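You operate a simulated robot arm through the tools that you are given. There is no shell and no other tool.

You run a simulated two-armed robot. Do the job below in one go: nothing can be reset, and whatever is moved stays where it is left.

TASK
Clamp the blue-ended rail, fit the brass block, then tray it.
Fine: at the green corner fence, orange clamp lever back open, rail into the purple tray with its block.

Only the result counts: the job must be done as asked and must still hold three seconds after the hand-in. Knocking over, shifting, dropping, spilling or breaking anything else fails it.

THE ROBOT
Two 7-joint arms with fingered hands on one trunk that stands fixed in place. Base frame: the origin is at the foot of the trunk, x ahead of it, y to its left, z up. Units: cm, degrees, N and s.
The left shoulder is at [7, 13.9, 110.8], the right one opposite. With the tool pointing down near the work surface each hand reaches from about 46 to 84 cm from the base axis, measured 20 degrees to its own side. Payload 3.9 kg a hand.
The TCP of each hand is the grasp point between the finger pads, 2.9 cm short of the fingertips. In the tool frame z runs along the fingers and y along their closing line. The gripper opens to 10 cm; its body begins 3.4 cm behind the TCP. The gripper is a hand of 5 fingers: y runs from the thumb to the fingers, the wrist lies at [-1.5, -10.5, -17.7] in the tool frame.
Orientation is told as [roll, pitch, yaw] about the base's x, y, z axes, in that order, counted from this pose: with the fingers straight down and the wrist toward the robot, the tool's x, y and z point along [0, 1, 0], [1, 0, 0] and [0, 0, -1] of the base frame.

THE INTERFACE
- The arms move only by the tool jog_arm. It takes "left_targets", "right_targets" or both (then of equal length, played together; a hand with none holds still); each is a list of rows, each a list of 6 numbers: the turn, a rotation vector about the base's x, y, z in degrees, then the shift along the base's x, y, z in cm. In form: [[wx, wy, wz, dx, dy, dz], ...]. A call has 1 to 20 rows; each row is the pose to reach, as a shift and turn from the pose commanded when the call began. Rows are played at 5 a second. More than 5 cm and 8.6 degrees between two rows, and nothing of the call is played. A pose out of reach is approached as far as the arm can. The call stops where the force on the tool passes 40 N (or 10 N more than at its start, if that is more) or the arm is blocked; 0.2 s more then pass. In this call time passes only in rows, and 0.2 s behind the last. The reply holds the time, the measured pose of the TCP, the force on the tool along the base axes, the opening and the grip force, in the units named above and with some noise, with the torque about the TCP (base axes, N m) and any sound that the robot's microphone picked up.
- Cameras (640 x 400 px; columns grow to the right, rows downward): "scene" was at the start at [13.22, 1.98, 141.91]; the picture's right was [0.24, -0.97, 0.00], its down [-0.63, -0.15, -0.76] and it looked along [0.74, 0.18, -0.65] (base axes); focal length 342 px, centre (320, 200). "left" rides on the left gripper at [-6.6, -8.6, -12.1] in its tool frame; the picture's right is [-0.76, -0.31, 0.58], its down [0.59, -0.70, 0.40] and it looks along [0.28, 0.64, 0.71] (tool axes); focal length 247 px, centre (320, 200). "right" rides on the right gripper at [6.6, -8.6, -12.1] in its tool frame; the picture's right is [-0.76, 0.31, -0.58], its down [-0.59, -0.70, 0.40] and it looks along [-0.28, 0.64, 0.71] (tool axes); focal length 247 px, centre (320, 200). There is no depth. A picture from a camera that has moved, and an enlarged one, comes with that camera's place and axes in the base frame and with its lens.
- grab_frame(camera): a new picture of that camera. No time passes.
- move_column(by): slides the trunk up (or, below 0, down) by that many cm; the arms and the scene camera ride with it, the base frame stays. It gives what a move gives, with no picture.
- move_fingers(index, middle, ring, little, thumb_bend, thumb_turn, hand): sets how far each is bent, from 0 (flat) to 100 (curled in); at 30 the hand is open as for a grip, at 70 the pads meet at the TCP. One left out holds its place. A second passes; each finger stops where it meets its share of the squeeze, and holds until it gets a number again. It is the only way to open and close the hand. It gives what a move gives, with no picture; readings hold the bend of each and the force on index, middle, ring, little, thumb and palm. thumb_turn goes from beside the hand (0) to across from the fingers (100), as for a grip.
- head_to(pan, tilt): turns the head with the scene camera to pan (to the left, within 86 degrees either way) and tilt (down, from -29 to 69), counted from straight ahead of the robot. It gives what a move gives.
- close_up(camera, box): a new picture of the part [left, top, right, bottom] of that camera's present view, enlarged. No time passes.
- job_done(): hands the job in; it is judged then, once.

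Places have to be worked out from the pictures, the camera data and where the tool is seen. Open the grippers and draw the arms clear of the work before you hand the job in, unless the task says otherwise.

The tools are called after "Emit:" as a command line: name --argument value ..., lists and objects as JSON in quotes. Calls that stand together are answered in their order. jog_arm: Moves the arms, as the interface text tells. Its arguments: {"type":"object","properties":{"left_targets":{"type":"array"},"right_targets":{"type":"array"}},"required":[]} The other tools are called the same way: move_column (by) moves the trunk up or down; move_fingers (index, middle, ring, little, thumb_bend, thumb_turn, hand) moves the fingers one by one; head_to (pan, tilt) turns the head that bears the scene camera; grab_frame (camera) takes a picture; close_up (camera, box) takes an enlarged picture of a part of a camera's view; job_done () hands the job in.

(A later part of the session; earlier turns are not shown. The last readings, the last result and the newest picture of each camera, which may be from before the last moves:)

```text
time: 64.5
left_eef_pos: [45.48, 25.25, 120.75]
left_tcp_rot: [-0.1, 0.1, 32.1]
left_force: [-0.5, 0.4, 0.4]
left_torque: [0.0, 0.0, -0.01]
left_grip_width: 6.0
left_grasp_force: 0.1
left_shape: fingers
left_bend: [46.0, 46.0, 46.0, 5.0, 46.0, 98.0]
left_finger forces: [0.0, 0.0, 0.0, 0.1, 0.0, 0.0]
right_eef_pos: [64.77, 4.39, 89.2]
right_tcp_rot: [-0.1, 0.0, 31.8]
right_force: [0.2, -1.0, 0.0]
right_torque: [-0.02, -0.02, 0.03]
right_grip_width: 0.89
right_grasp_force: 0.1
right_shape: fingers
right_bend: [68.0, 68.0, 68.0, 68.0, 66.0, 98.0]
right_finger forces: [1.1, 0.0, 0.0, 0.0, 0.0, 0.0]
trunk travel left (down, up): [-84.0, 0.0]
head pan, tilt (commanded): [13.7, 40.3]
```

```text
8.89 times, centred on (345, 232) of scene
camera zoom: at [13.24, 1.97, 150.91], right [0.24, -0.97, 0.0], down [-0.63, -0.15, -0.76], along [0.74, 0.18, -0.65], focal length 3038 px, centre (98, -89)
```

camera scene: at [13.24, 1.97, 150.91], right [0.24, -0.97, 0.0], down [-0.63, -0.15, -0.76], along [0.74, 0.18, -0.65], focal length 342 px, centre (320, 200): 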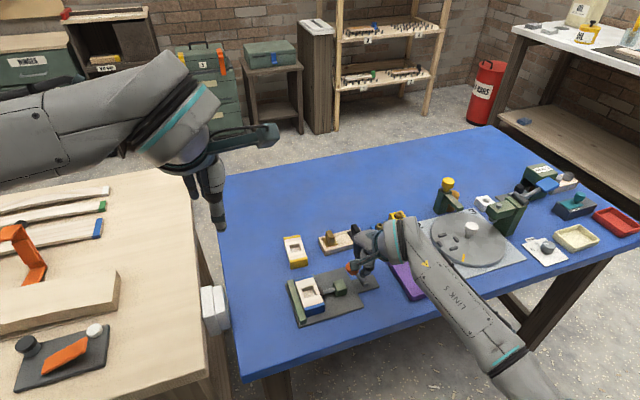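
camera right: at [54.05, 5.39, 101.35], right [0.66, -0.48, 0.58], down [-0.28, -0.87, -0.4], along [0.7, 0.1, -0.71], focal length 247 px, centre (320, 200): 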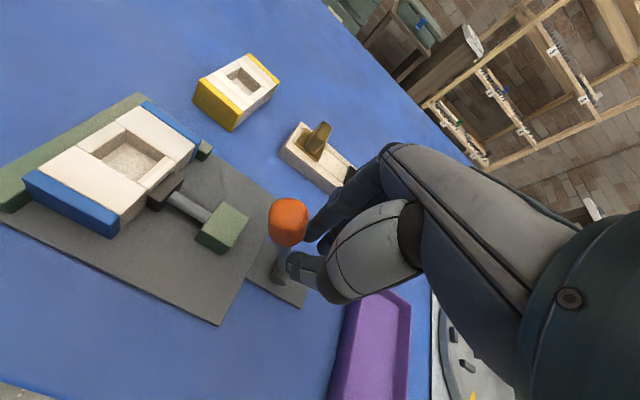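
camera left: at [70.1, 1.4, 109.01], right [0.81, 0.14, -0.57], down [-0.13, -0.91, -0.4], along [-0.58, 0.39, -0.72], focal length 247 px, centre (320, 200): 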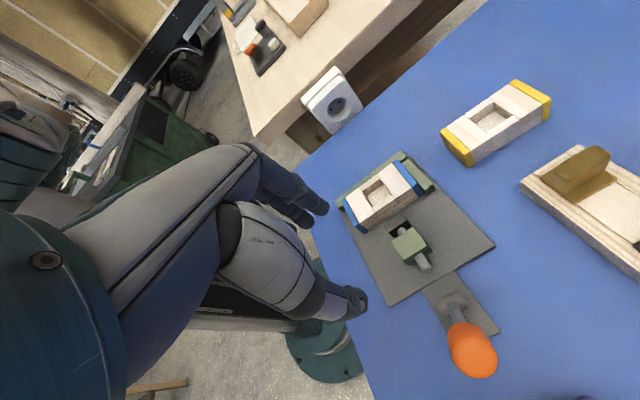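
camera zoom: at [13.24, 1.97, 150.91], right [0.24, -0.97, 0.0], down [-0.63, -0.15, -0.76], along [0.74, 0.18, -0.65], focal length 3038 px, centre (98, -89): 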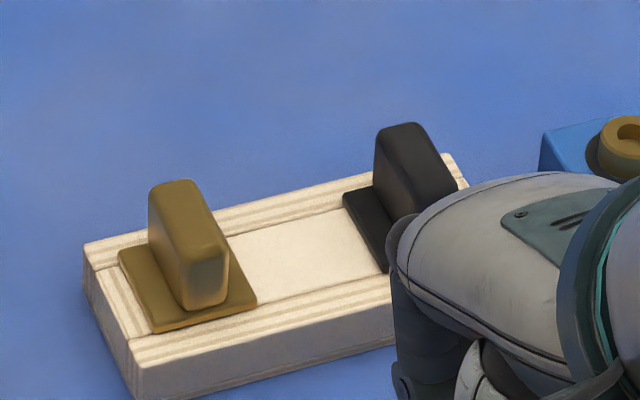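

One row step was slightly too long, so nothing moved. I resend the retreat with shorter steps.

Emit:
jog_arm --right_targets '[[0, 0, 0, 1.06, -1.7, 0], [0, 0, 0, 2.1, -3.4, 0], [0, 0, 0, 2.1, -3.4, 4.5], [0, 0, 0, 2.1, -3.4, 9], [0, 0, -5, 1, -7, 11], [0, 0, -10, 0, -11, 12], [0, 0, -15, -2, -15, 13], [0, 0, -20, -4, -19, 14], [0, 0, -20, -6.5, -23, 15], [0, 0, -20, -9, -27, 16]]'

Emit:
grab_frame --camera "scene"

Emit:
close_up --camera "scene" --box '[280, 250, 400, 330]'

Emit:
close_up --camera "scene" --box '[310, 210, 380, 255]'

```text
time: 66.7
left_eef_pos: [45.5, 25.06, 120.91]
left_tcp_rot: [-0.2, 0.1, 32.1]
left_force: [0.6, -0.6, 0.2]
left_torque: [0.01, -0.01, -0.02]
left_grip_width: 5.97
left_grasp_force: 0.1
left_shape: fingers
left_bend: [46.0, 46.0, 46.0, 5.0, 46.0, 98.0]
left_finger forces: [0.0, 0.0, 0.0, 0.0, 0.0, 0.0]
right_eef_pos: [57.69, -23.07, 106.42]
right_tcp_rot: [-0.3, 0.4, 12.4]
right_force: [0.9, -0.7, 0.1]
right_torque: [0.0, 0.0, 0.0]
right_grip_width: 0.92
right_grasp_force: 0.1
right_shape: fingers
right_bend: [68.0, 68.0, 68.0, 68.0, 66.0, 98.0]
right_finger forces: [0.0, 0.0, 0.1, 0.0, 0.0, 0.1]
right hand out of reach, approached as far as the arm can: row 9, 10
trunk travel left (down, up): [-84.0, 0.0]
head pan, tilt (commanded): [13.7, 40.3]
```

```text
taken
camera scene: at [13.09, 1.82, 150.92], right [0.24, -0.97, 0.0], down [-0.63, -0.15, -0.76], along [0.74, 0.18, -0.65], focal length 342 px, centre (320, 200)
```

scene: 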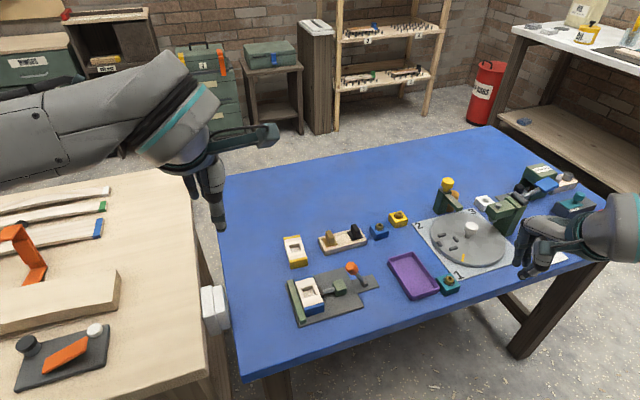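

```text
5.00 times, centred on (340, 290) of scene
camera zoom: at [13.09, 1.82, 150.92], right [0.24, -0.97, 0.0], down [-0.63, -0.15, -0.76], along [0.74, 0.18, -0.65], focal length 1709 px, centre (220, -250)
```

zoom: 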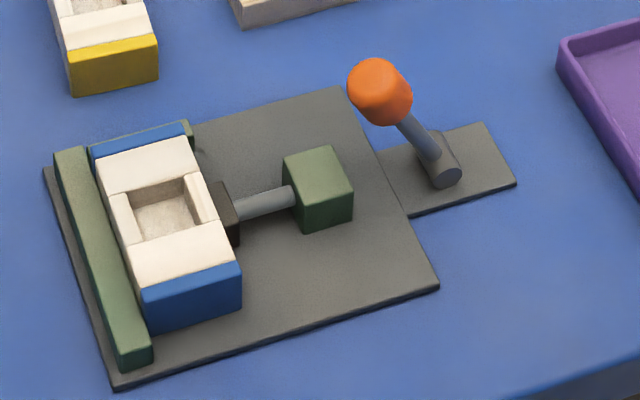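

```text
8.89 times, centred on (345, 232) of scene
camera zoom: at [13.09, 1.82, 150.92], right [0.24, -0.97, 0.0], down [-0.63, -0.15, -0.76], along [0.74, 0.18, -0.65], focal length 3038 px, centre (98, -89)
```

zoom: 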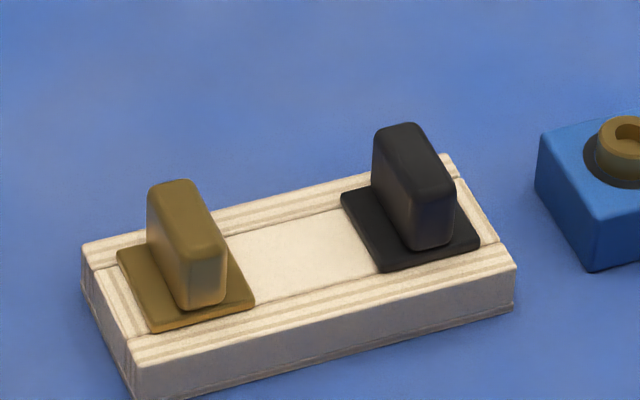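

Clamped: the pad presses the rail onto the long fence. I zoom in on the corner to check the back end against the short fence and to measure the pocket.

Emit:
close_up --camera "scene" --box '[290, 268, 334, 296]'

Emit:
close_up --camera "scene" --box '[288, 270, 338, 320]'

Emit:
grab_frame --camera "left"

```text
14.29 times, centred on (312, 282) of scene
camera zoom: at [13.09, 1.82, 150.92], right [0.24, -0.97, 0.0], down [-0.63, -0.15, -0.76], along [0.74, 0.18, -0.65], focal length 4882 px, centre (434, -971)
```

zoom: 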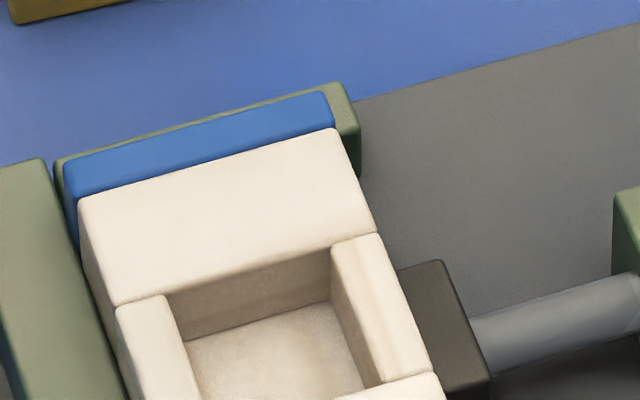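

```text
8.00 times, centred on (313, 295) of scene
camera zoom: at [13.09, 1.82, 150.92], right [0.24, -0.97, 0.0], down [-0.63, -0.15, -0.76], along [0.74, 0.18, -0.65], focal length 2734 px, centre (376, -560)
```

zoom: 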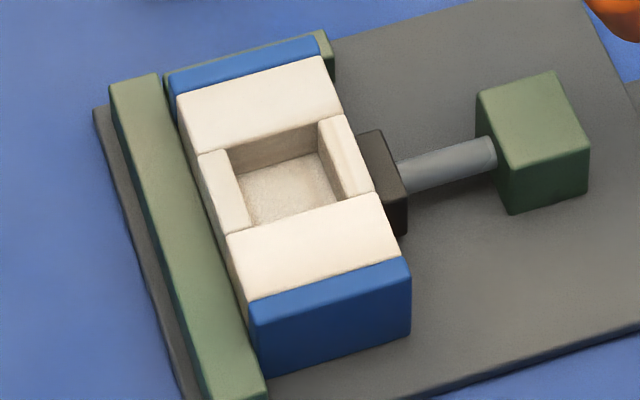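

```text
taken
camera left: at [41.51, 14.86, 132.98], right [0.14, -0.8, -0.58], down [-0.91, 0.13, -0.4], along [0.39, 0.58, -0.71], focal length 247 px, centre (320, 200)
```

left: 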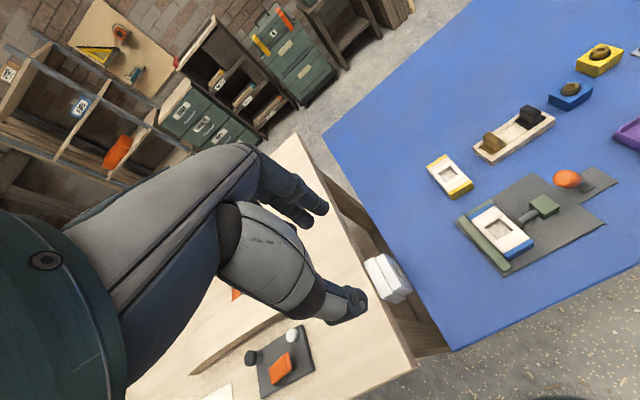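

The rail is flush at both fences; brass block centre is confirmed at (75.6, 14.4), flange top about 82.4, fin top about 85. I bring the trunk back down 9 cm for reach, and shape the left hand (thumb, index, middle at 5.5 cm; ring and little flat).

Emit:
move_column --by -9

Emit:
move_fingers --hand "left" --index 46 --middle 46 --ring 8 --little 5 --thumb_bend 46

Emit:
jog_arm --left_targets '[[0, 0, 0, 4.3, -1.5, -1.9], [0, 0, 0, 8.6, -3, -3.8], [0, 0, 0, 12.9, -4.6, -5.7], [0, 0, 0, 17.2, -6.2, -7.6], [0, 0, 0, 21.5, -7.8, -9.5], [0, 0, 0, 25.8, -9.3, -11.4], [0, 0, 0, 30.07, -10.8, -13.3]]'

Emit:
grab_frame --camera "left"

Emit:
grab_frame --camera "scene"

```text
time: 67.9
left_eef_pos: [45.45, 25.34, 111.85]
left_tcp_rot: [0.0, 0.0, 32.0]
left_force: [0.2, 0.1, 0.6]
left_torque: [-0.02, -0.01, -0.01]
left_grip_width: 5.99
left_grasp_force: 0.0
left_shape: fingers
left_bend: [46.0, 46.0, 46.0, 5.0, 46.0, 98.0]
left_finger forces: [0.0, 0.1, 0.1, 0.1, 0.1, 0.0]
right_eef_pos: [57.8, -22.96, 97.36]
right_tcp_rot: [-0.5, 0.7, 12.5]
right_force: [-1.0, -0.2, 0.2]
right_torque: [-0.01, 0.01, 0.0]
right_grip_width: 0.88
right_grasp_force: 0.0
right_shape: fingers
right_bend: [68.0, 68.0, 68.0, 68.0, 66.0, 98.0]
right_finger forces: [0.1, 0.0, 0.1, 0.1, 0.0, 0.0]
trunk travel left (down, up): [-75.0, 9.0]
head pan, tilt (commanded): [13.7, 40.3]
```

```text
time: 68.9
left_eef_pos: [45.47, 25.18, 111.71]
left_tcp_rot: [0.0, 0.0, 32.0]
left_force: [0.5, 0.1, 0.7]
left_torque: [0.02, -0.03, 0.01]
left_grip_width: 5.95
left_grasp_force: 0.1
left_shape: fingers
left_bend: [46.0, 46.0, 8.0, 5.0, 46.0, 98.0]
left_finger forces: [0.0, 0.0, 0.0, 0.0, 0.0, 0.0]
right_eef_pos: [57.86, -22.93, 97.3]
right_tcp_rot: [-0.6, 0.6, 12.4]
right_force: [0.3, -0.3, 0.1]
right_torque: [-0.05, -0.01, -0.01]
right_grip_width: 0.86
right_grasp_force: 0.0
right_shape: fingers
right_bend: [68.0, 68.0, 68.0, 68.0, 66.0, 98.0]
right_finger forces: [0.0, 0.0, 0.0, 0.0, 0.0, 0.0]
trunk travel left (down, up): [-75.0, 9.0]
head pan, tilt (commanded): [13.7, 40.3]
```

```text
time: 70.5
left_eef_pos: [75.95, 14.27, 98.34]
left_tcp_rot: [0.2, 0.1, 31.9]
left_force: [0.5, 0.4, -0.7]
left_torque: [0.02, 0.03, 0.0]
left_grip_width: 5.97
left_grasp_force: 0.0
left_shape: fingers
left_bend: [46.0, 46.0, 8.0, 5.0, 46.0, 98.0]
left_finger forces: [0.0, 0.0, 0.0, 0.0, 0.0, 0.0]
right_eef_pos: [57.89, -22.97, 97.13]
right_tcp_rot: [-0.4, 0.7, 12.3]
right_force: [0.1, -0.2, 0.6]
right_torque: [0.0, 0.02, 0.02]
right_grip_width: 0.88
right_grasp_force: 0.0
right_shape: fingers
right_bend: [68.0, 68.0, 68.0, 68.0, 66.0, 98.0]
right_finger forces: [0.0, 0.0, 0.1, 0.1, 0.0, 0.1]
trunk travel left (down, up): [-75.0, 9.0]
head pan, tilt (commanded): [13.7, 40.3]
```

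```text
taken
camera left: at [71.97, 4.1, 110.41], right [0.14, -0.8, -0.58], down [-0.91, 0.13, -0.4], along [0.39, 0.58, -0.71], focal length 247 px, centre (320, 200)
```

left: 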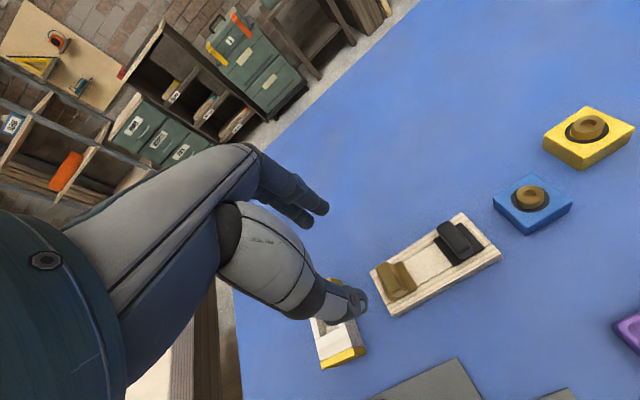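

```text
taken
camera scene: at [13.46, 1.83, 141.89], right [0.24, -0.97, 0.0], down [-0.63, -0.15, -0.76], along [0.74, 0.18, -0.65], focal length 342 px, centre (320, 200)
```

scene: 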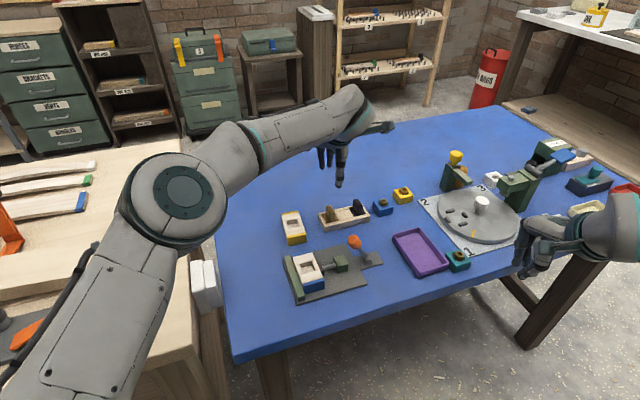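

By the hand camera the fin lies nearly under the TCP. I zoom in to measure the remaining offset.

Emit:
close_up --camera "left" --box '[340, 200, 520, 330]'

Emit:
close_up --camera "scene" --box '[300, 130, 410, 240]'

```text
3.08 times, centred on (430, 265) of left
camera zoom: at [71.97, 4.1, 110.41], right [0.14, -0.8, -0.58], down [-0.91, 0.13, -0.4], along [0.39, 0.58, -0.71], focal length 760 px, centre (-18, 0)
```

zoom: 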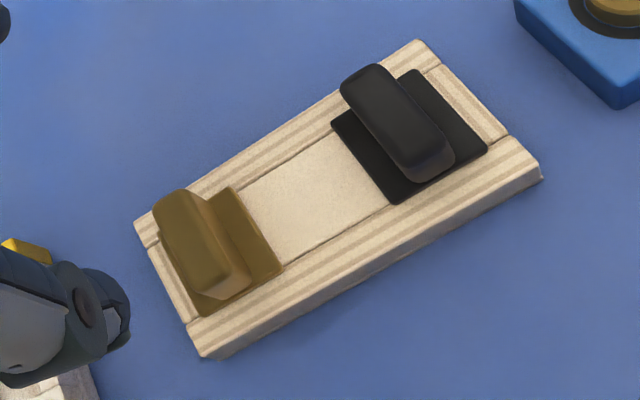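

```text
3.64 times, centred on (355, 185) of scene
camera zoom: at [13.46, 1.83, 141.89], right [0.24, -0.97, 0.0], down [-0.63, -0.15, -0.76], along [0.74, 0.18, -0.65], focal length 1243 px, centre (193, 254)
```

zoom: 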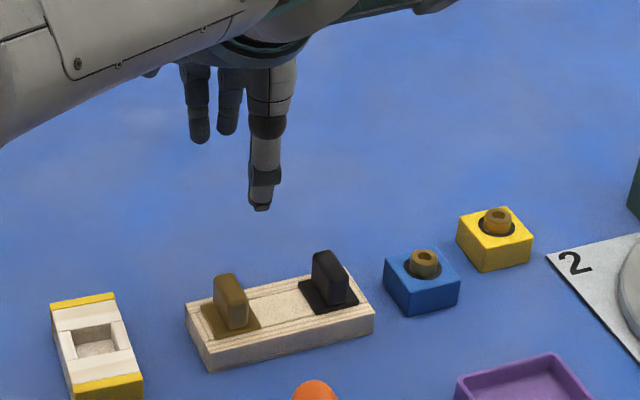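

The hand camera shows the fin within about 0.15 cm of the TCP line. I lower to z≈89.3 (tips just above the fin's top) and re-check.

Emit:
jog_arm --left_targets '[[0, 0, 0, -0.1, 0, -3], [0, 0, 0, -0.1, 0, -6], [0, 0, 0, -0.1, 0, -9]]'

Emit:
close_up --camera "left" --box '[280, 170, 460, 340]'

Emit:
close_up --camera "scene" --box '[300, 150, 410, 240]'

```text
time: 71.3
left_eef_pos: [75.51, 14.31, 89.25]
left_tcp_rot: [0.0, 0.1, 32.0]
left_force: [0.5, 0.2, 0.1]
left_torque: [0.01, -0.03, 0.02]
left_grip_width: 5.99
left_grasp_force: 0.1
left_shape: fingers
left_bend: [46.0, 46.0, 8.0, 5.0, 46.0, 98.0]
left_finger forces: [0.0, 0.0, 0.1, 0.0, 0.1, 0.0]
right_eef_pos: [57.87, -22.78, 97.29]
right_tcp_rot: [-0.5, 0.5, 12.4]
right_force: [-0.9, 0.1, -0.7]
right_torque: [-0.01, -0.04, 0.05]
right_grip_width: 0.9
right_grasp_force: 0.0
right_shape: fingers
right_bend: [68.0, 68.0, 68.0, 68.0, 66.0, 98.0]
right_finger forces: [0.0, 0.0, 0.0, 0.0, 0.1, 0.0]
trunk travel left (down, up): [-75.0, 9.0]
head pan, tilt (commanded): [13.7, 40.3]
```

```text
2.35 times, centred on (370, 255) of left
camera zoom: at [71.62, 4.13, 101.56], right [0.14, -0.81, -0.58], down [-0.91, 0.13, -0.4], along [0.39, 0.58, -0.71], focal length 581 px, centre (202, 71)
```

zoom: 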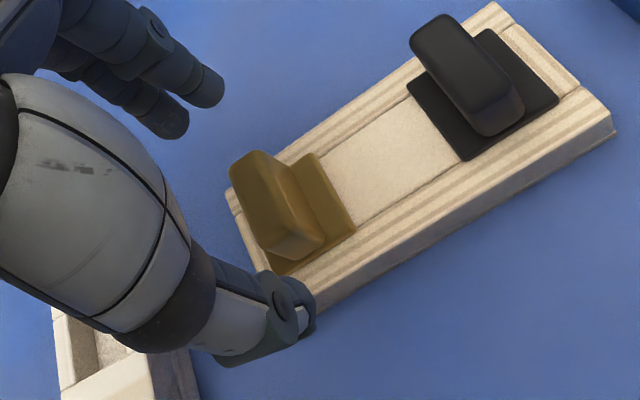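

```text
4.44 times, centred on (355, 195) of scene
camera zoom: at [13.27, 2.01, 141.91], right [0.24, -0.97, 0.0], down [-0.63, -0.15, -0.76], along [0.74, 0.18, -0.65], focal length 1519 px, centre (164, 222)
```

zoom: 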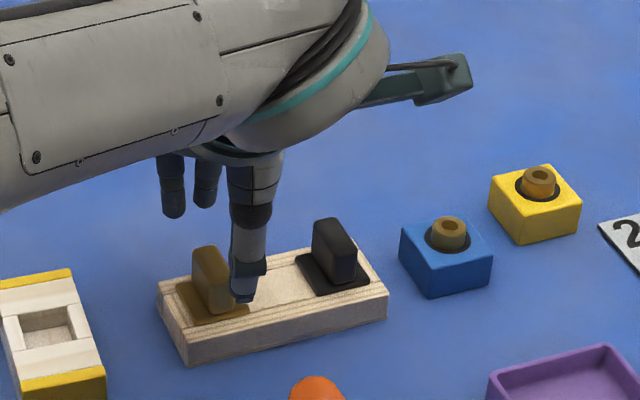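

Aligned within about 0.3 cm. I lower to TCP z≈86.1 so the fingertips stop just above the flange, then check.

Emit:
jog_arm --left_targets '[[0, 0, 0, 0, 0, -1.1], [0, 0, 0, 0, 0, -2.2], [0, 0, 0, 0, 0, -3.1]]'

Emit:
close_up --camera "left" --box '[270, 150, 450, 340]'

Emit:
close_up --camera "scene" --box '[310, 170, 390, 240]'

```text
time: 72.1
left_eef_pos: [75.5, 14.55, 86.22]
left_tcp_rot: [-0.1, -0.1, 31.9]
left_force: [0.4, -0.1, -0.7]
left_torque: [0.0, -0.02, 0.0]
left_grip_width: 5.99
left_grasp_force: 0.0
left_shape: fingers
left_bend: [46.0, 46.0, 8.0, 5.0, 46.0, 98.0]
left_finger forces: [0.1, 0.0, 0.0, 0.0, 0.0, 0.1]
right_eef_pos: [57.79, -22.83, 97.36]
right_tcp_rot: [-0.4, 0.6, 12.4]
right_force: [0.3, -0.1, 0.5]
right_torque: [0.01, 0.01, 0.0]
right_grip_width: 0.89
right_grasp_force: 0.0
right_shape: fingers
right_bend: [68.0, 68.0, 68.0, 68.0, 66.0, 98.0]
right_finger forces: [0.1, 0.1, 0.0, 0.0, 0.0, 0.1]
trunk travel left (down, up): [-75.0, 9.0]
head pan, tilt (commanded): [13.7, 40.3]
```

```text
2.11 times, centred on (360, 245) of left
camera zoom: at [71.65, 4.17, 98.43], right [0.14, -0.81, -0.58], down [-0.91, 0.13, -0.4], along [0.39, 0.58, -0.71], focal length 520 px, centre (236, 105)
```

zoom: 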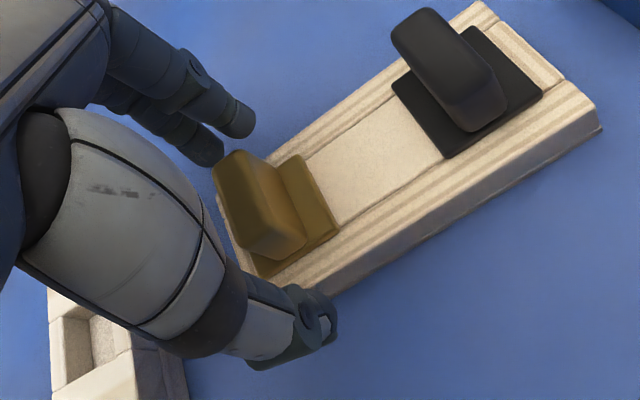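

```text
5.71 times, centred on (350, 205) of scene
camera zoom: at [13.23, 1.99, 141.91], right [0.24, -0.97, 0.0], down [-0.63, -0.15, -0.76], along [0.74, 0.18, -0.65], focal length 1953 px, centre (149, 171)
```

zoom: 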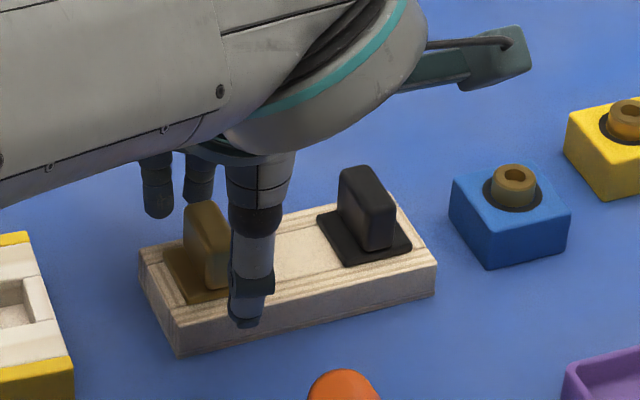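

Thumb and fingers straddle the fin front and back, above the flange. I close thumb, index and middle onto it.

Emit:
move_fingers --hand "left" --index 66 --middle 66 --thumb_bend 66

Emit:
close_up --camera "left" --box '[270, 150, 450, 340]'

Emit:
close_up --camera "scene" --box '[310, 170, 390, 240]'

```text
time: 73.1
left_eef_pos: [75.47, 14.45, 86.37]
left_tcp_rot: [-0.1, 0.0, 32.0]
left_force: [2.4, 3.7, 2.5]
left_torque: [0.05, -0.07, 0.04]
left_grip_width: 2.95
left_grasp_force: 8.3
left_shape: fingers
left_bend: [60.0, 62.0, 8.0, 5.0, 61.0, 97.0]
left_finger forces: [6.8, 3.1, 0.0, 0.1, 6.0, 0.0]
right_eef_pos: [57.82, -22.81, 97.26]
right_tcp_rot: [-0.5, 0.5, 12.4]
right_force: [-0.1, -0.6, 0.2]
right_torque: [0.04, -0.02, -0.01]
right_grip_width: 0.89
right_grasp_force: 0.0
right_shape: fingers
right_bend: [68.0, 68.0, 68.0, 68.0, 66.0, 98.0]
right_finger forces: [0.0, 0.0, 0.0, 0.0, 0.1, 0.0]
trunk travel left (down, up): [-75.0, 9.0]
head pan, tilt (commanded): [13.7, 40.3]
```

```text
2.11 times, centred on (360, 245) of left
camera zoom: at [71.66, 4.23, 98.48], right [0.14, -0.81, -0.58], down [-0.91, 0.13, -0.4], along [0.39, 0.58, -0.71], focal length 520 px, centre (236, 105)
```

zoom: 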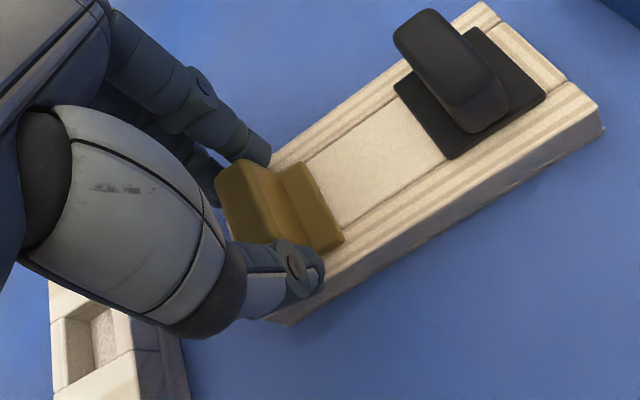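

```text
5.71 times, centred on (350, 205) of scene
camera zoom: at [13.23, 2.04, 141.91], right [0.24, -0.97, 0.0], down [-0.63, -0.15, -0.76], along [0.74, 0.18, -0.65], focal length 1953 px, centre (149, 171)
```

zoom: 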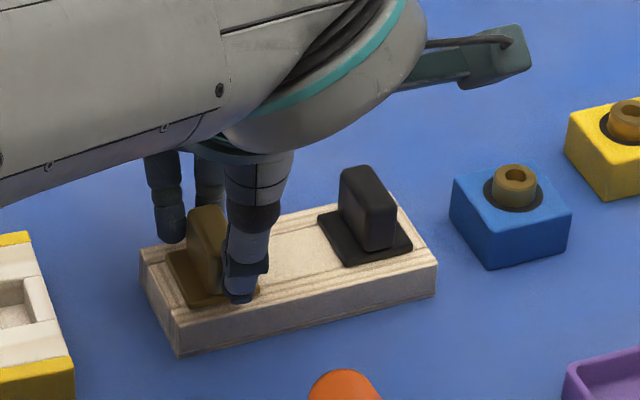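

Gripped, index 6.8, middle 3.1, thumb 6 N. I firm the grip a bit and lift 0.6 cm, watching that the holder stays put.

Emit:
move_fingers --hand "left" --index 71 --middle 72 --thumb_bend 72

Emit:
jog_arm --left_targets '[[0, 0, 0, 0, 0, 0.3], [0, 0, 0, 0, 0, 0.6]]'

Emit:
close_up --camera "scene" --box '[310, 170, 390, 240]'

Emit:
close_up --camera "left" --box '[270, 150, 450, 340]'

```text
time: 74.1
left_eef_pos: [75.67, 14.44, 86.35]
left_tcp_rot: [-0.1, 0.0, 32.0]
left_force: [1.9, 3.8, 1.6]
left_torque: [0.08, -0.07, 0.0]
left_grip_width: 2.89
left_grasp_force: 12.1
left_shape: fingers
left_bend: [60.0, 67.0, 8.0, 5.0, 63.0, 97.0]
left_finger forces: [10.1, 4.4, 0.1, 0.1, 10.1, 0.1]
right_eef_pos: [57.67, -22.73, 97.29]
right_tcp_rot: [-0.5, 0.7, 12.3]
right_force: [-0.7, 0.3, 0.5]
right_torque: [-0.02, -0.02, 0.01]
right_grip_width: 0.88
right_grasp_force: 0.1
right_shape: fingers
right_bend: [68.0, 68.0, 68.0, 68.0, 66.0, 98.0]
right_finger forces: [0.1, 0.0, 0.1, 0.1, 0.0, 0.1]
trunk travel left (down, up): [-75.0, 9.0]
head pan, tilt (commanded): [13.7, 40.3]
```

```text
time: 74.7
left_eef_pos: [75.46, 14.37, 86.79]
left_tcp_rot: [-0.1, 0.1, 31.9]
left_force: [1.8, 1.0, -1.5]
left_torque: [0.08, -0.04, 0.0]
left_grip_width: 2.88
left_grasp_force: 11.5
left_shape: fingers
left_bend: [60.0, 68.0, 8.0, 5.0, 63.0, 96.0]
left_finger forces: [9.4, 3.0, 0.0, 0.1, 10.1, 0.1]
right_eef_pos: [57.84, -22.78, 97.38]
right_tcp_rot: [-0.5, 0.6, 12.3]
right_force: [-0.1, 0.7, 0.5]
right_torque: [-0.02, 0.01, 0.0]
right_grip_width: 0.86
right_grasp_force: 0.2
right_shape: fingers
right_bend: [68.0, 68.0, 68.0, 68.0, 66.0, 98.0]
right_finger forces: [0.0, 0.0, 0.0, 0.0, 0.1, 0.1]
trunk travel left (down, up): [-75.0, 9.0]
head pan, tilt (commanded): [13.7, 40.3]
```

```text
5.71 times, centred on (350, 205) of scene
camera zoom: at [13.23, 2.0, 141.91], right [0.24, -0.97, 0.0], down [-0.63, -0.15, -0.76], along [0.74, 0.18, -0.65], focal length 1953 px, centre (149, 171)
```

zoom: 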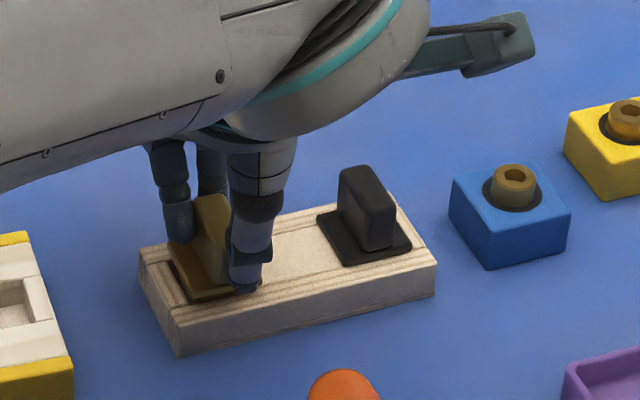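

```text
2.11 times, centred on (360, 245) of left
camera zoom: at [71.61, 4.12, 99.08], right [0.14, -0.81, -0.58], down [-0.91, 0.13, -0.4], along [0.39, 0.58, -0.71], focal length 520 px, centre (236, 105)
```

zoom: 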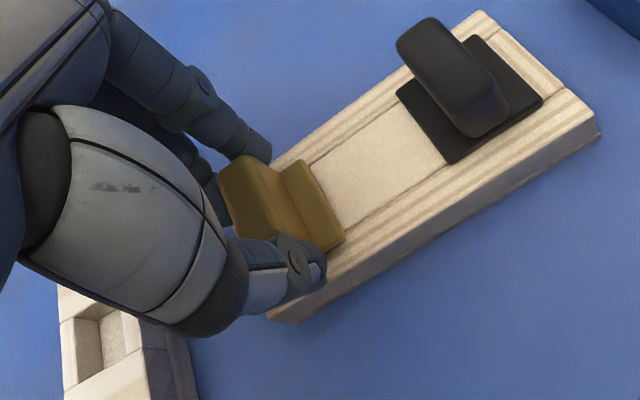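

The block is coming up and the holder stays. I lift it 4 cm more and inspect its shape and tilt.

Emit:
jog_arm --left_targets '[[0, 0, 0, 0, 0, 0.7], [0, 0, 0, 0, 0, 1.5], [0, 0, 0, 0, 0, 3], [0, 0, 0, 0, 0, 5]]'

Emit:
close_up --camera "scene" --box '[310, 150, 390, 230]'

Emit:
close_up --camera "left" --box '[270, 150, 450, 340]'

Emit:
grab_frame --camera "right"

```text
time: 75.7
left_eef_pos: [75.38, 14.42, 91.85]
left_tcp_rot: [-0.1, 0.1, 32.1]
left_force: [-0.1, -0.2, -2.2]
left_torque: [-0.01, 0.01, 0.01]
left_grip_width: 2.88
left_grasp_force: 11.4
left_shape: fingers
left_bend: [60.0, 71.0, 8.0, 5.0, 63.0, 96.0]
left_finger forces: [9.1, 3.1, 0.1, 0.0, 11.2, 0.0]
right_eef_pos: [57.73, -22.91, 97.27]
right_tcp_rot: [-0.6, 0.6, 12.5]
right_force: [-0.6, -0.5, 0.5]
right_torque: [-0.02, 0.0, 0.01]
right_grip_width: 0.88
right_grasp_force: 0.0
right_shape: fingers
right_bend: [68.0, 68.0, 68.0, 68.0, 66.0, 98.0]
right_finger forces: [0.1, 0.0, 0.1, 0.0, 0.0, 0.1]
trunk travel left (down, up): [-75.0, 9.0]
head pan, tilt (commanded): [13.7, 40.3]
```

```text
5.00 times, centred on (350, 190) of scene
camera zoom: at [13.17, 1.97, 141.91], right [0.24, -0.97, 0.0], down [-0.63, -0.15, -0.76], along [0.74, 0.18, -0.65], focal length 1709 px, centre (170, 250)
```

zoom: 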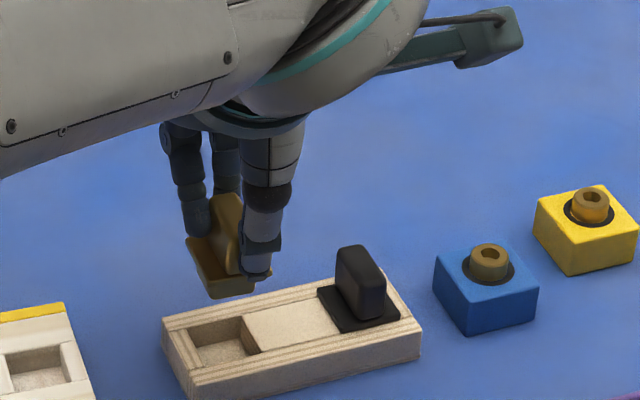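

```text
2.11 times, centred on (360, 245) of left
camera zoom: at [71.46, 4.17, 104.11], right [0.14, -0.81, -0.57], down [-0.91, 0.13, -0.4], along [0.39, 0.58, -0.71], focal length 520 px, centre (236, 105)
```

zoom: 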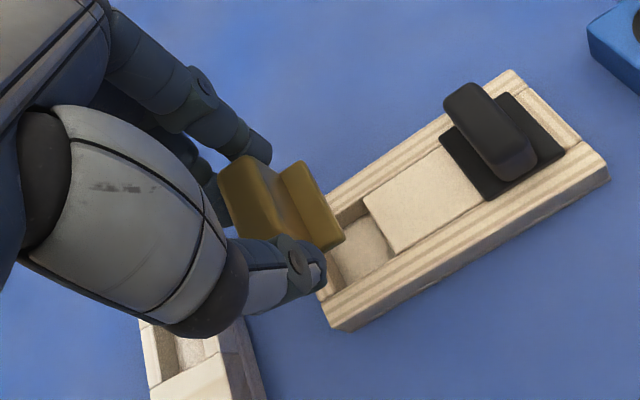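

```text
taken
camera right: at [48.06, -18.2, 109.47], right [0.47, -0.67, 0.58], down [-0.56, -0.73, -0.39], along [0.68, -0.15, -0.72], focal length 247 px, centre (320, 200)
```

right: 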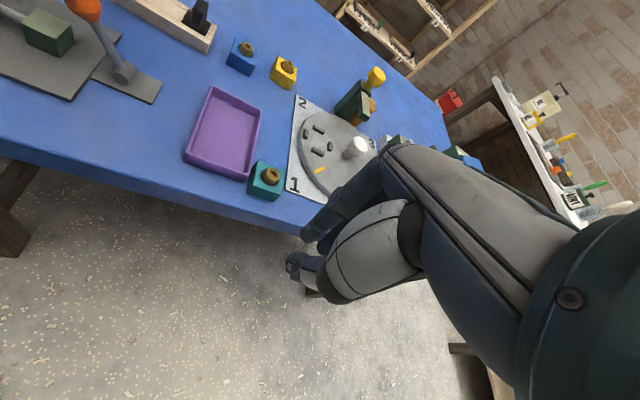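

The block is out and the holder has not moved. I zoom in on the held block to see its underside and tilt.

Emit:
close_up --camera "scene" --box '[325, 170, 370, 215]'

Emit:
close_up --camera "left" --box '[325, 195, 395, 275]'

Emit:
close_up --camera "right" --box '[100, 0, 260, 100]'

```text
8.89 times, centred on (348, 192) of scene
camera zoom: at [13.17, 1.97, 141.91], right [0.24, -0.97, 0.0], down [-0.63, -0.15, -0.76], along [0.74, 0.18, -0.65], focal length 3038 px, centre (76, 267)
```

zoom: 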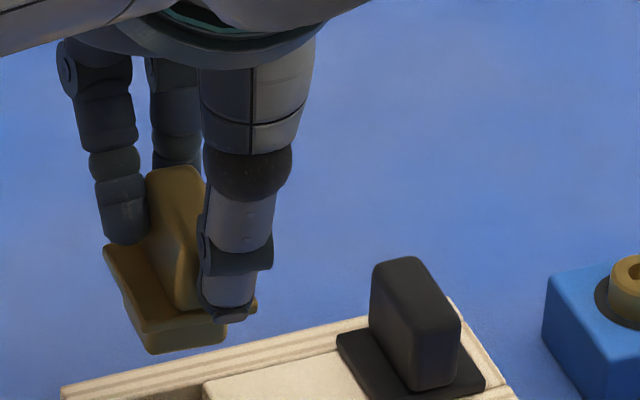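

```text
5.00 times, centred on (360, 235) of left
camera zoom: at [71.46, 4.17, 104.11], right [0.14, -0.81, -0.57], down [-0.91, 0.13, -0.4], along [0.39, 0.58, -0.71], focal length 1235 px, centre (120, 25)
```

zoom: 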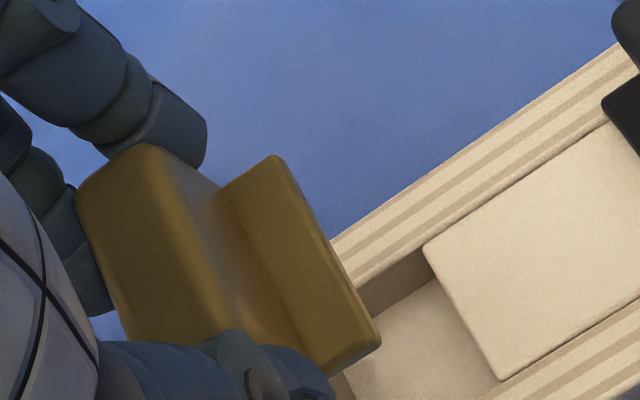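

```text
4.00 times, centred on (180, 50) of right
camera zoom: at [48.06, -18.2, 109.47], right [0.47, -0.67, 0.58], down [-0.56, -0.73, -0.39], along [0.68, -0.15, -0.72], focal length 988 px, centre (880, 800)
```

zoom: 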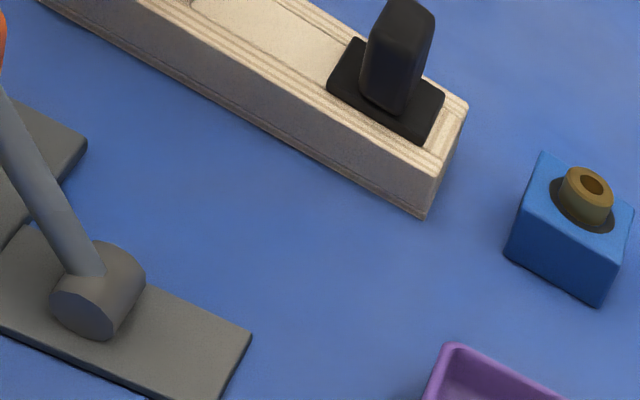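

The block is level, with a square plug under its flange, centred about (+0.1, −0.15) from the TCP. I carry it over to the clamped rail's pocket (about (57.9, 15.5)), keeping TCP z≈93.5.

Emit:
jog_arm --left_targets '[[0, 0, 0, 0, 0, 1.7], [0, 0, 0, -4.4, 0.3, 1.7], [0, 0, 0, -8.8, 0.6, 1.7], [0, 0, 0, -13.2, 0.9, 1.7], [0, 0, 0, -17.6, 1.25, 1.7]]'

Emit:
close_up --camera "scene" --box '[270, 200, 370, 300]'

Emit:
grab_frame --camera "left"

Emit:
close_up --camera "left" --box '[300, 180, 480, 340]'

```text
time: 76.9
left_eef_pos: [57.85, 15.93, 93.66]
left_tcp_rot: [-0.1, 0.1, 32.2]
left_force: [-0.5, 0.3, -0.7]
left_torque: [-0.03, -0.03, 0.01]
left_grip_width: 2.85
left_grasp_force: 11.3
left_shape: fingers
left_bend: [60.0, 71.0, 8.0, 5.0, 63.0, 96.0]
left_finger forces: [9.1, 2.8, 0.0, 0.1, 11.2, 0.1]
right_eef_pos: [57.6, -22.94, 97.34]
right_tcp_rot: [-0.5, 0.5, 12.3]
right_force: [0.5, 0.2, 0.2]
right_torque: [0.02, -0.03, 0.04]
right_grip_width: 0.85
right_grasp_force: 0.0
right_shape: fingers
right_bend: [68.0, 68.0, 68.0, 68.0, 66.0, 98.0]
right_finger forces: [0.0, 0.0, 0.1, 0.1, 0.0, 0.0]
trunk travel left (down, up): [-75.0, 9.0]
head pan, tilt (commanded): [13.7, 40.3]
```

```text
4.00 times, centred on (320, 250) of scene
camera zoom: at [13.06, 2.02, 141.93], right [0.24, -0.97, 0.0], down [-0.63, -0.15, -0.76], along [0.74, 0.18, -0.65], focal length 1367 px, centre (320, 0)
```

zoom: 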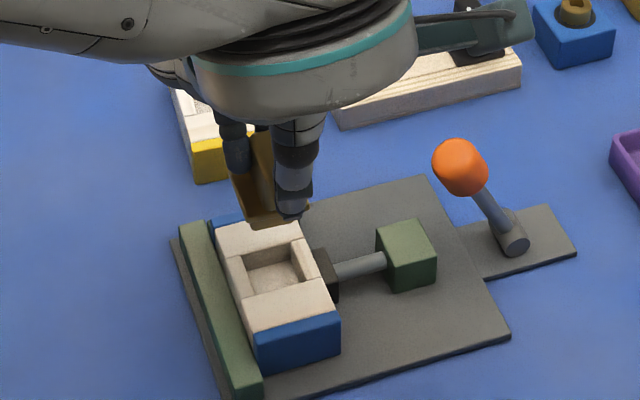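

```text
taken
camera left: at [54.08, 5.58, 105.88], right [0.14, -0.81, -0.57], down [-0.91, 0.12, -0.4], along [0.39, 0.58, -0.71], focal length 247 px, centre (320, 200)
```

left: 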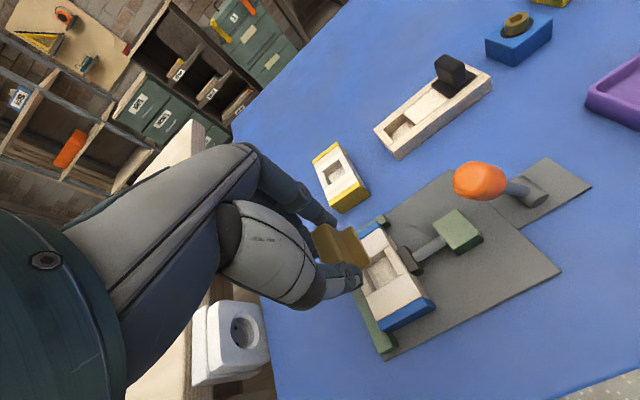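

```text
2.50 times, centred on (390, 260) of left
camera zoom: at [54.08, 5.58, 105.88], right [0.14, -0.81, -0.57], down [-0.91, 0.12, -0.4], along [0.39, 0.58, -0.71], focal length 617 px, centre (145, 50)
```

zoom: 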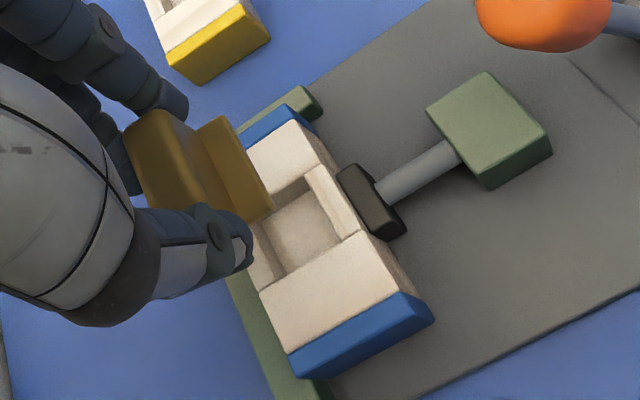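

I lower the block to about 1 cm above the rail and compare plug and pocket at close range in both views.

Emit:
jog_arm --left_targets '[[0, 0, 0, -0.1, -0.2, -1.7], [0, 0, 0, -0.2, -0.35, -3.4]]'

Emit:
close_up --camera "scene" --box '[285, 230, 345, 290]'

Emit:
close_up --camera "left" --box '[310, 190, 430, 310]'

```text
time: 77.5
left_eef_pos: [57.75, 15.39, 90.3]
left_tcp_rot: [-0.1, 0.2, 32.0]
left_force: [-0.5, -0.5, -0.9]
left_torque: [0.03, -0.01, -0.04]
left_grip_width: 2.82
left_grasp_force: 11.4
left_shape: fingers
left_bend: [60.0, 71.0, 8.0, 5.0, 63.0, 96.0]
left_finger forces: [9.0, 2.8, 0.1, 0.1, 11.0, 0.0]
right_eef_pos: [57.81, -22.87, 97.26]
right_tcp_rot: [-0.5, 0.7, 12.4]
right_force: [0.1, 0.1, 0.4]
right_torque: [-0.02, 0.03, -0.03]
right_grip_width: 0.87
right_grasp_force: 0.1
right_shape: fingers
right_bend: [68.0, 68.0, 68.0, 68.0, 66.0, 98.0]
right_finger forces: [0.0, 0.1, 0.0, 0.0, 0.0, 0.0]
trunk travel left (down, up): [-75.0, 9.0]
head pan, tilt (commanded): [13.7, 40.3]
```

```text
6.67 times, centred on (315, 260) of scene
camera zoom: at [13.27, 1.97, 141.91], right [0.24, -0.97, 0.0], down [-0.63, -0.15, -0.76], along [0.74, 0.18, -0.65], focal length 2278 px, centre (353, -200)
```

zoom: 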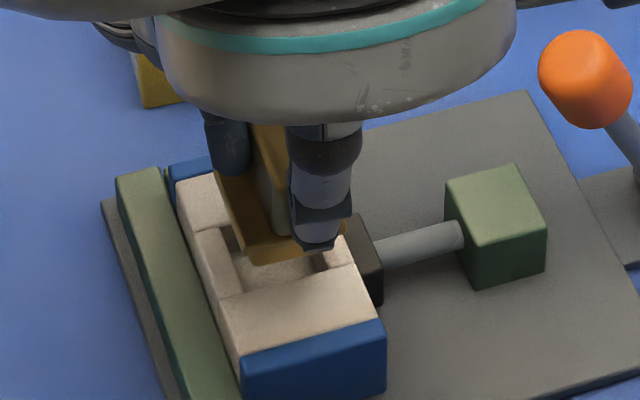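

```text
3.33 times, centred on (370, 250) of left
camera zoom: at [53.89, 5.16, 102.37], right [0.14, -0.81, -0.58], down [-0.91, 0.13, -0.4], along [0.39, 0.58, -0.71], focal length 823 px, centre (153, 33)
```

zoom: 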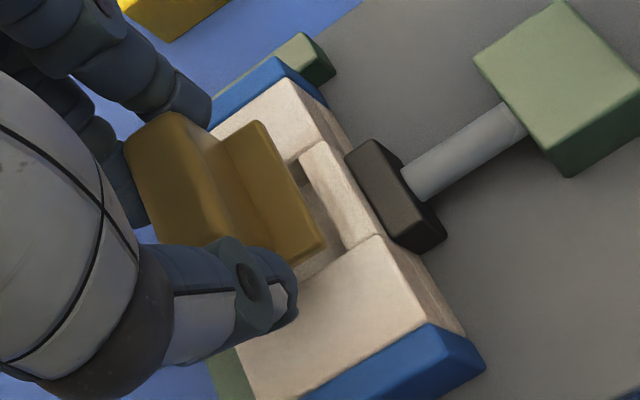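

Both cameras agree: the plug must move about +0.33 cm back and +0.12 cm left. I apply that and lower 1.3 cm so the plug is just above the pocket.

Emit:
jog_arm --left_targets '[[0, 0, 0, 0.22, 0.28, -0.5], [0, 0, 0, 0.22, 0.28, -1.3]]'

Emit:
close_up --camera "scene" --box '[290, 245, 335, 290]'

Emit:
close_up --camera "left" --box '[310, 190, 430, 310]'

```text
time: 78.1
left_eef_pos: [57.92, 15.66, 88.87]
left_tcp_rot: [-0.1, 0.1, 32.0]
left_force: [0.9, 0.0, -1.0]
left_torque: [0.0, -0.02, 0.01]
left_grip_width: 2.85
left_grasp_force: 11.5
left_shape: fingers
left_bend: [60.0, 71.0, 8.0, 5.0, 63.0, 96.0]
left_finger forces: [9.1, 2.8, 0.1, 0.0, 11.0, 0.0]
right_eef_pos: [57.87, -23.01, 97.34]
right_tcp_rot: [-0.6, 0.6, 12.5]
right_force: [0.1, -0.8, -0.4]
right_torque: [0.01, -0.02, -0.02]
right_grip_width: 0.87
right_grasp_force: 0.2
right_shape: fingers
right_bend: [68.0, 68.0, 68.0, 68.0, 66.0, 98.0]
right_finger forces: [0.0, 0.0, 0.1, 0.1, 0.1, 0.0]
trunk travel left (down, up): [-75.0, 9.0]
head pan, tilt (commanded): [13.7, 40.3]
```

```text
8.89 times, centred on (312, 268) of scene
camera zoom: at [13.26, 1.97, 141.91], right [0.24, -0.97, 0.0], down [-0.63, -0.15, -0.76], along [0.74, 0.18, -0.65], focal length 3038 px, centre (387, -400)
```

zoom: 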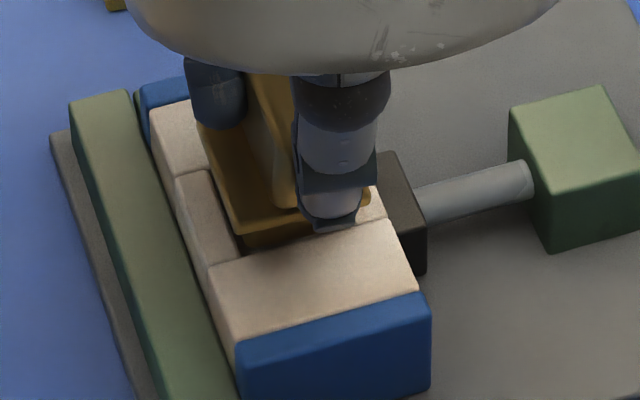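

```text
3.33 times, centred on (370, 250) of left
camera zoom: at [54.11, 5.39, 101.04], right [0.14, -0.81, -0.58], down [-0.91, 0.13, -0.4], along [0.39, 0.58, -0.71], focal length 823 px, centre (153, 33)
```

zoom: 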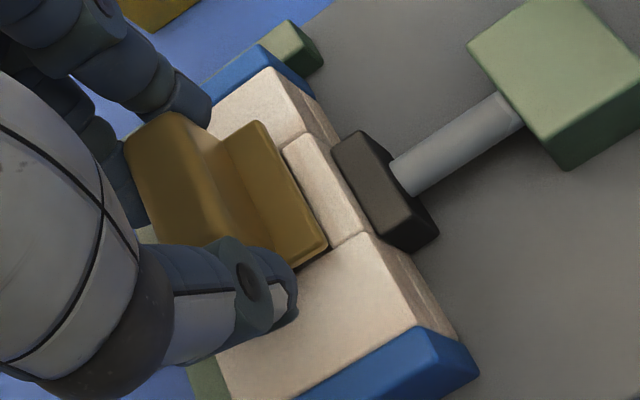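

Plug and pocket now agree within about 1 mm in both views. I lower in small steps, watching the force.

Emit:
jog_arm --left_targets '[[0, 0, 0, 0.04, 0.03, -0.2], [0, 0, 0, 0.04, 0.03, -0.4]]'

Emit:
jog_arm --left_targets '[[0, 0, 0, 0, 0, -0.15], [0, 0, 0, 0, 0, -0.3]]'

Emit:
close_up --camera "scene" --box '[290, 245, 335, 290]'

Emit:
close_up --camera "left" --box '[310, 190, 430, 310]'

```text
time: 78.7
left_eef_pos: [57.94, 15.77, 88.5]
left_tcp_rot: [0.0, 0.1, 32.0]
left_force: [-0.8, 0.4, -0.3]
left_torque: [-0.01, -0.01, 0.03]
left_grip_width: 2.88
left_grasp_force: 11.7
left_shape: fingers
left_bend: [60.0, 71.0, 8.0, 5.0, 63.0, 96.0]
left_finger forces: [9.1, 2.7, 0.1, 0.0, 11.0, 0.0]
right_eef_pos: [57.8, -22.82, 97.37]
right_tcp_rot: [-0.5, 0.6, 12.4]
right_force: [1.0, 0.2, -0.7]
right_torque: [0.02, -0.01, -0.02]
right_grip_width: 0.9
right_grasp_force: 0.1
right_shape: fingers
right_bend: [68.0, 68.0, 68.0, 68.0, 66.0, 98.0]
right_finger forces: [0.0, 0.1, 0.0, 0.0, 0.0, 0.0]
trunk travel left (down, up): [-75.0, 9.0]
head pan, tilt (commanded): [13.7, 40.3]
```

```text
time: 79.3
left_eef_pos: [57.81, 15.67, 88.28]
left_tcp_rot: [-0.1, 0.1, 31.9]
left_force: [-0.5, 0.0, -0.4]
left_torque: [-0.01, -0.02, 0.0]
left_grip_width: 2.85
left_grasp_force: 11.0
left_shape: fingers
left_bend: [60.0, 71.0, 8.0, 5.0, 63.0, 96.0]
left_finger forces: [9.1, 2.6, 0.1, 0.1, 10.9, 0.0]
right_eef_pos: [57.9, -23.05, 97.43]
right_tcp_rot: [-0.5, 0.6, 12.4]
right_force: [0.6, -0.2, 0.0]
right_torque: [-0.02, 0.02, 0.0]
right_grip_width: 0.88
right_grasp_force: 0.0
right_shape: fingers
right_bend: [68.0, 68.0, 68.0, 68.0, 66.0, 98.0]
right_finger forces: [0.0, 0.1, 0.0, 0.0, 0.0, 0.0]
trunk travel left (down, up): [-75.0, 9.0]
head pan, tilt (commanded): [13.7, 40.3]
```

```text
8.89 times, centred on (312, 268) of scene
camera zoom: at [13.23, 1.98, 141.91], right [0.24, -0.97, 0.0], down [-0.63, -0.15, -0.76], along [0.74, 0.18, -0.65], focal length 3038 px, centre (387, -400)
```

zoom: 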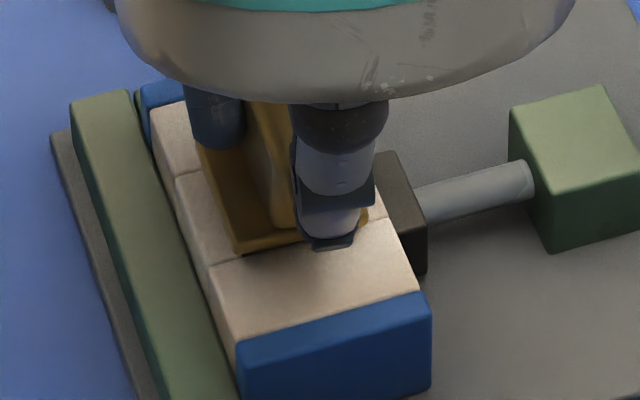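

```text
3.33 times, centred on (370, 250) of left
camera zoom: at [54.05, 5.44, 100.35], right [0.14, -0.81, -0.58], down [-0.91, 0.13, -0.4], along [0.39, 0.58, -0.71], focal length 823 px, centre (153, 33)
```

zoom: 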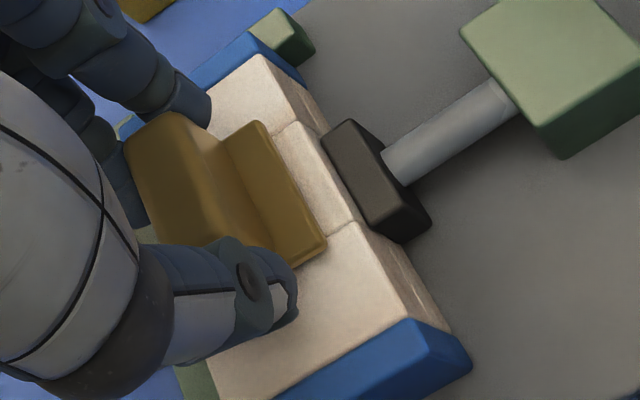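

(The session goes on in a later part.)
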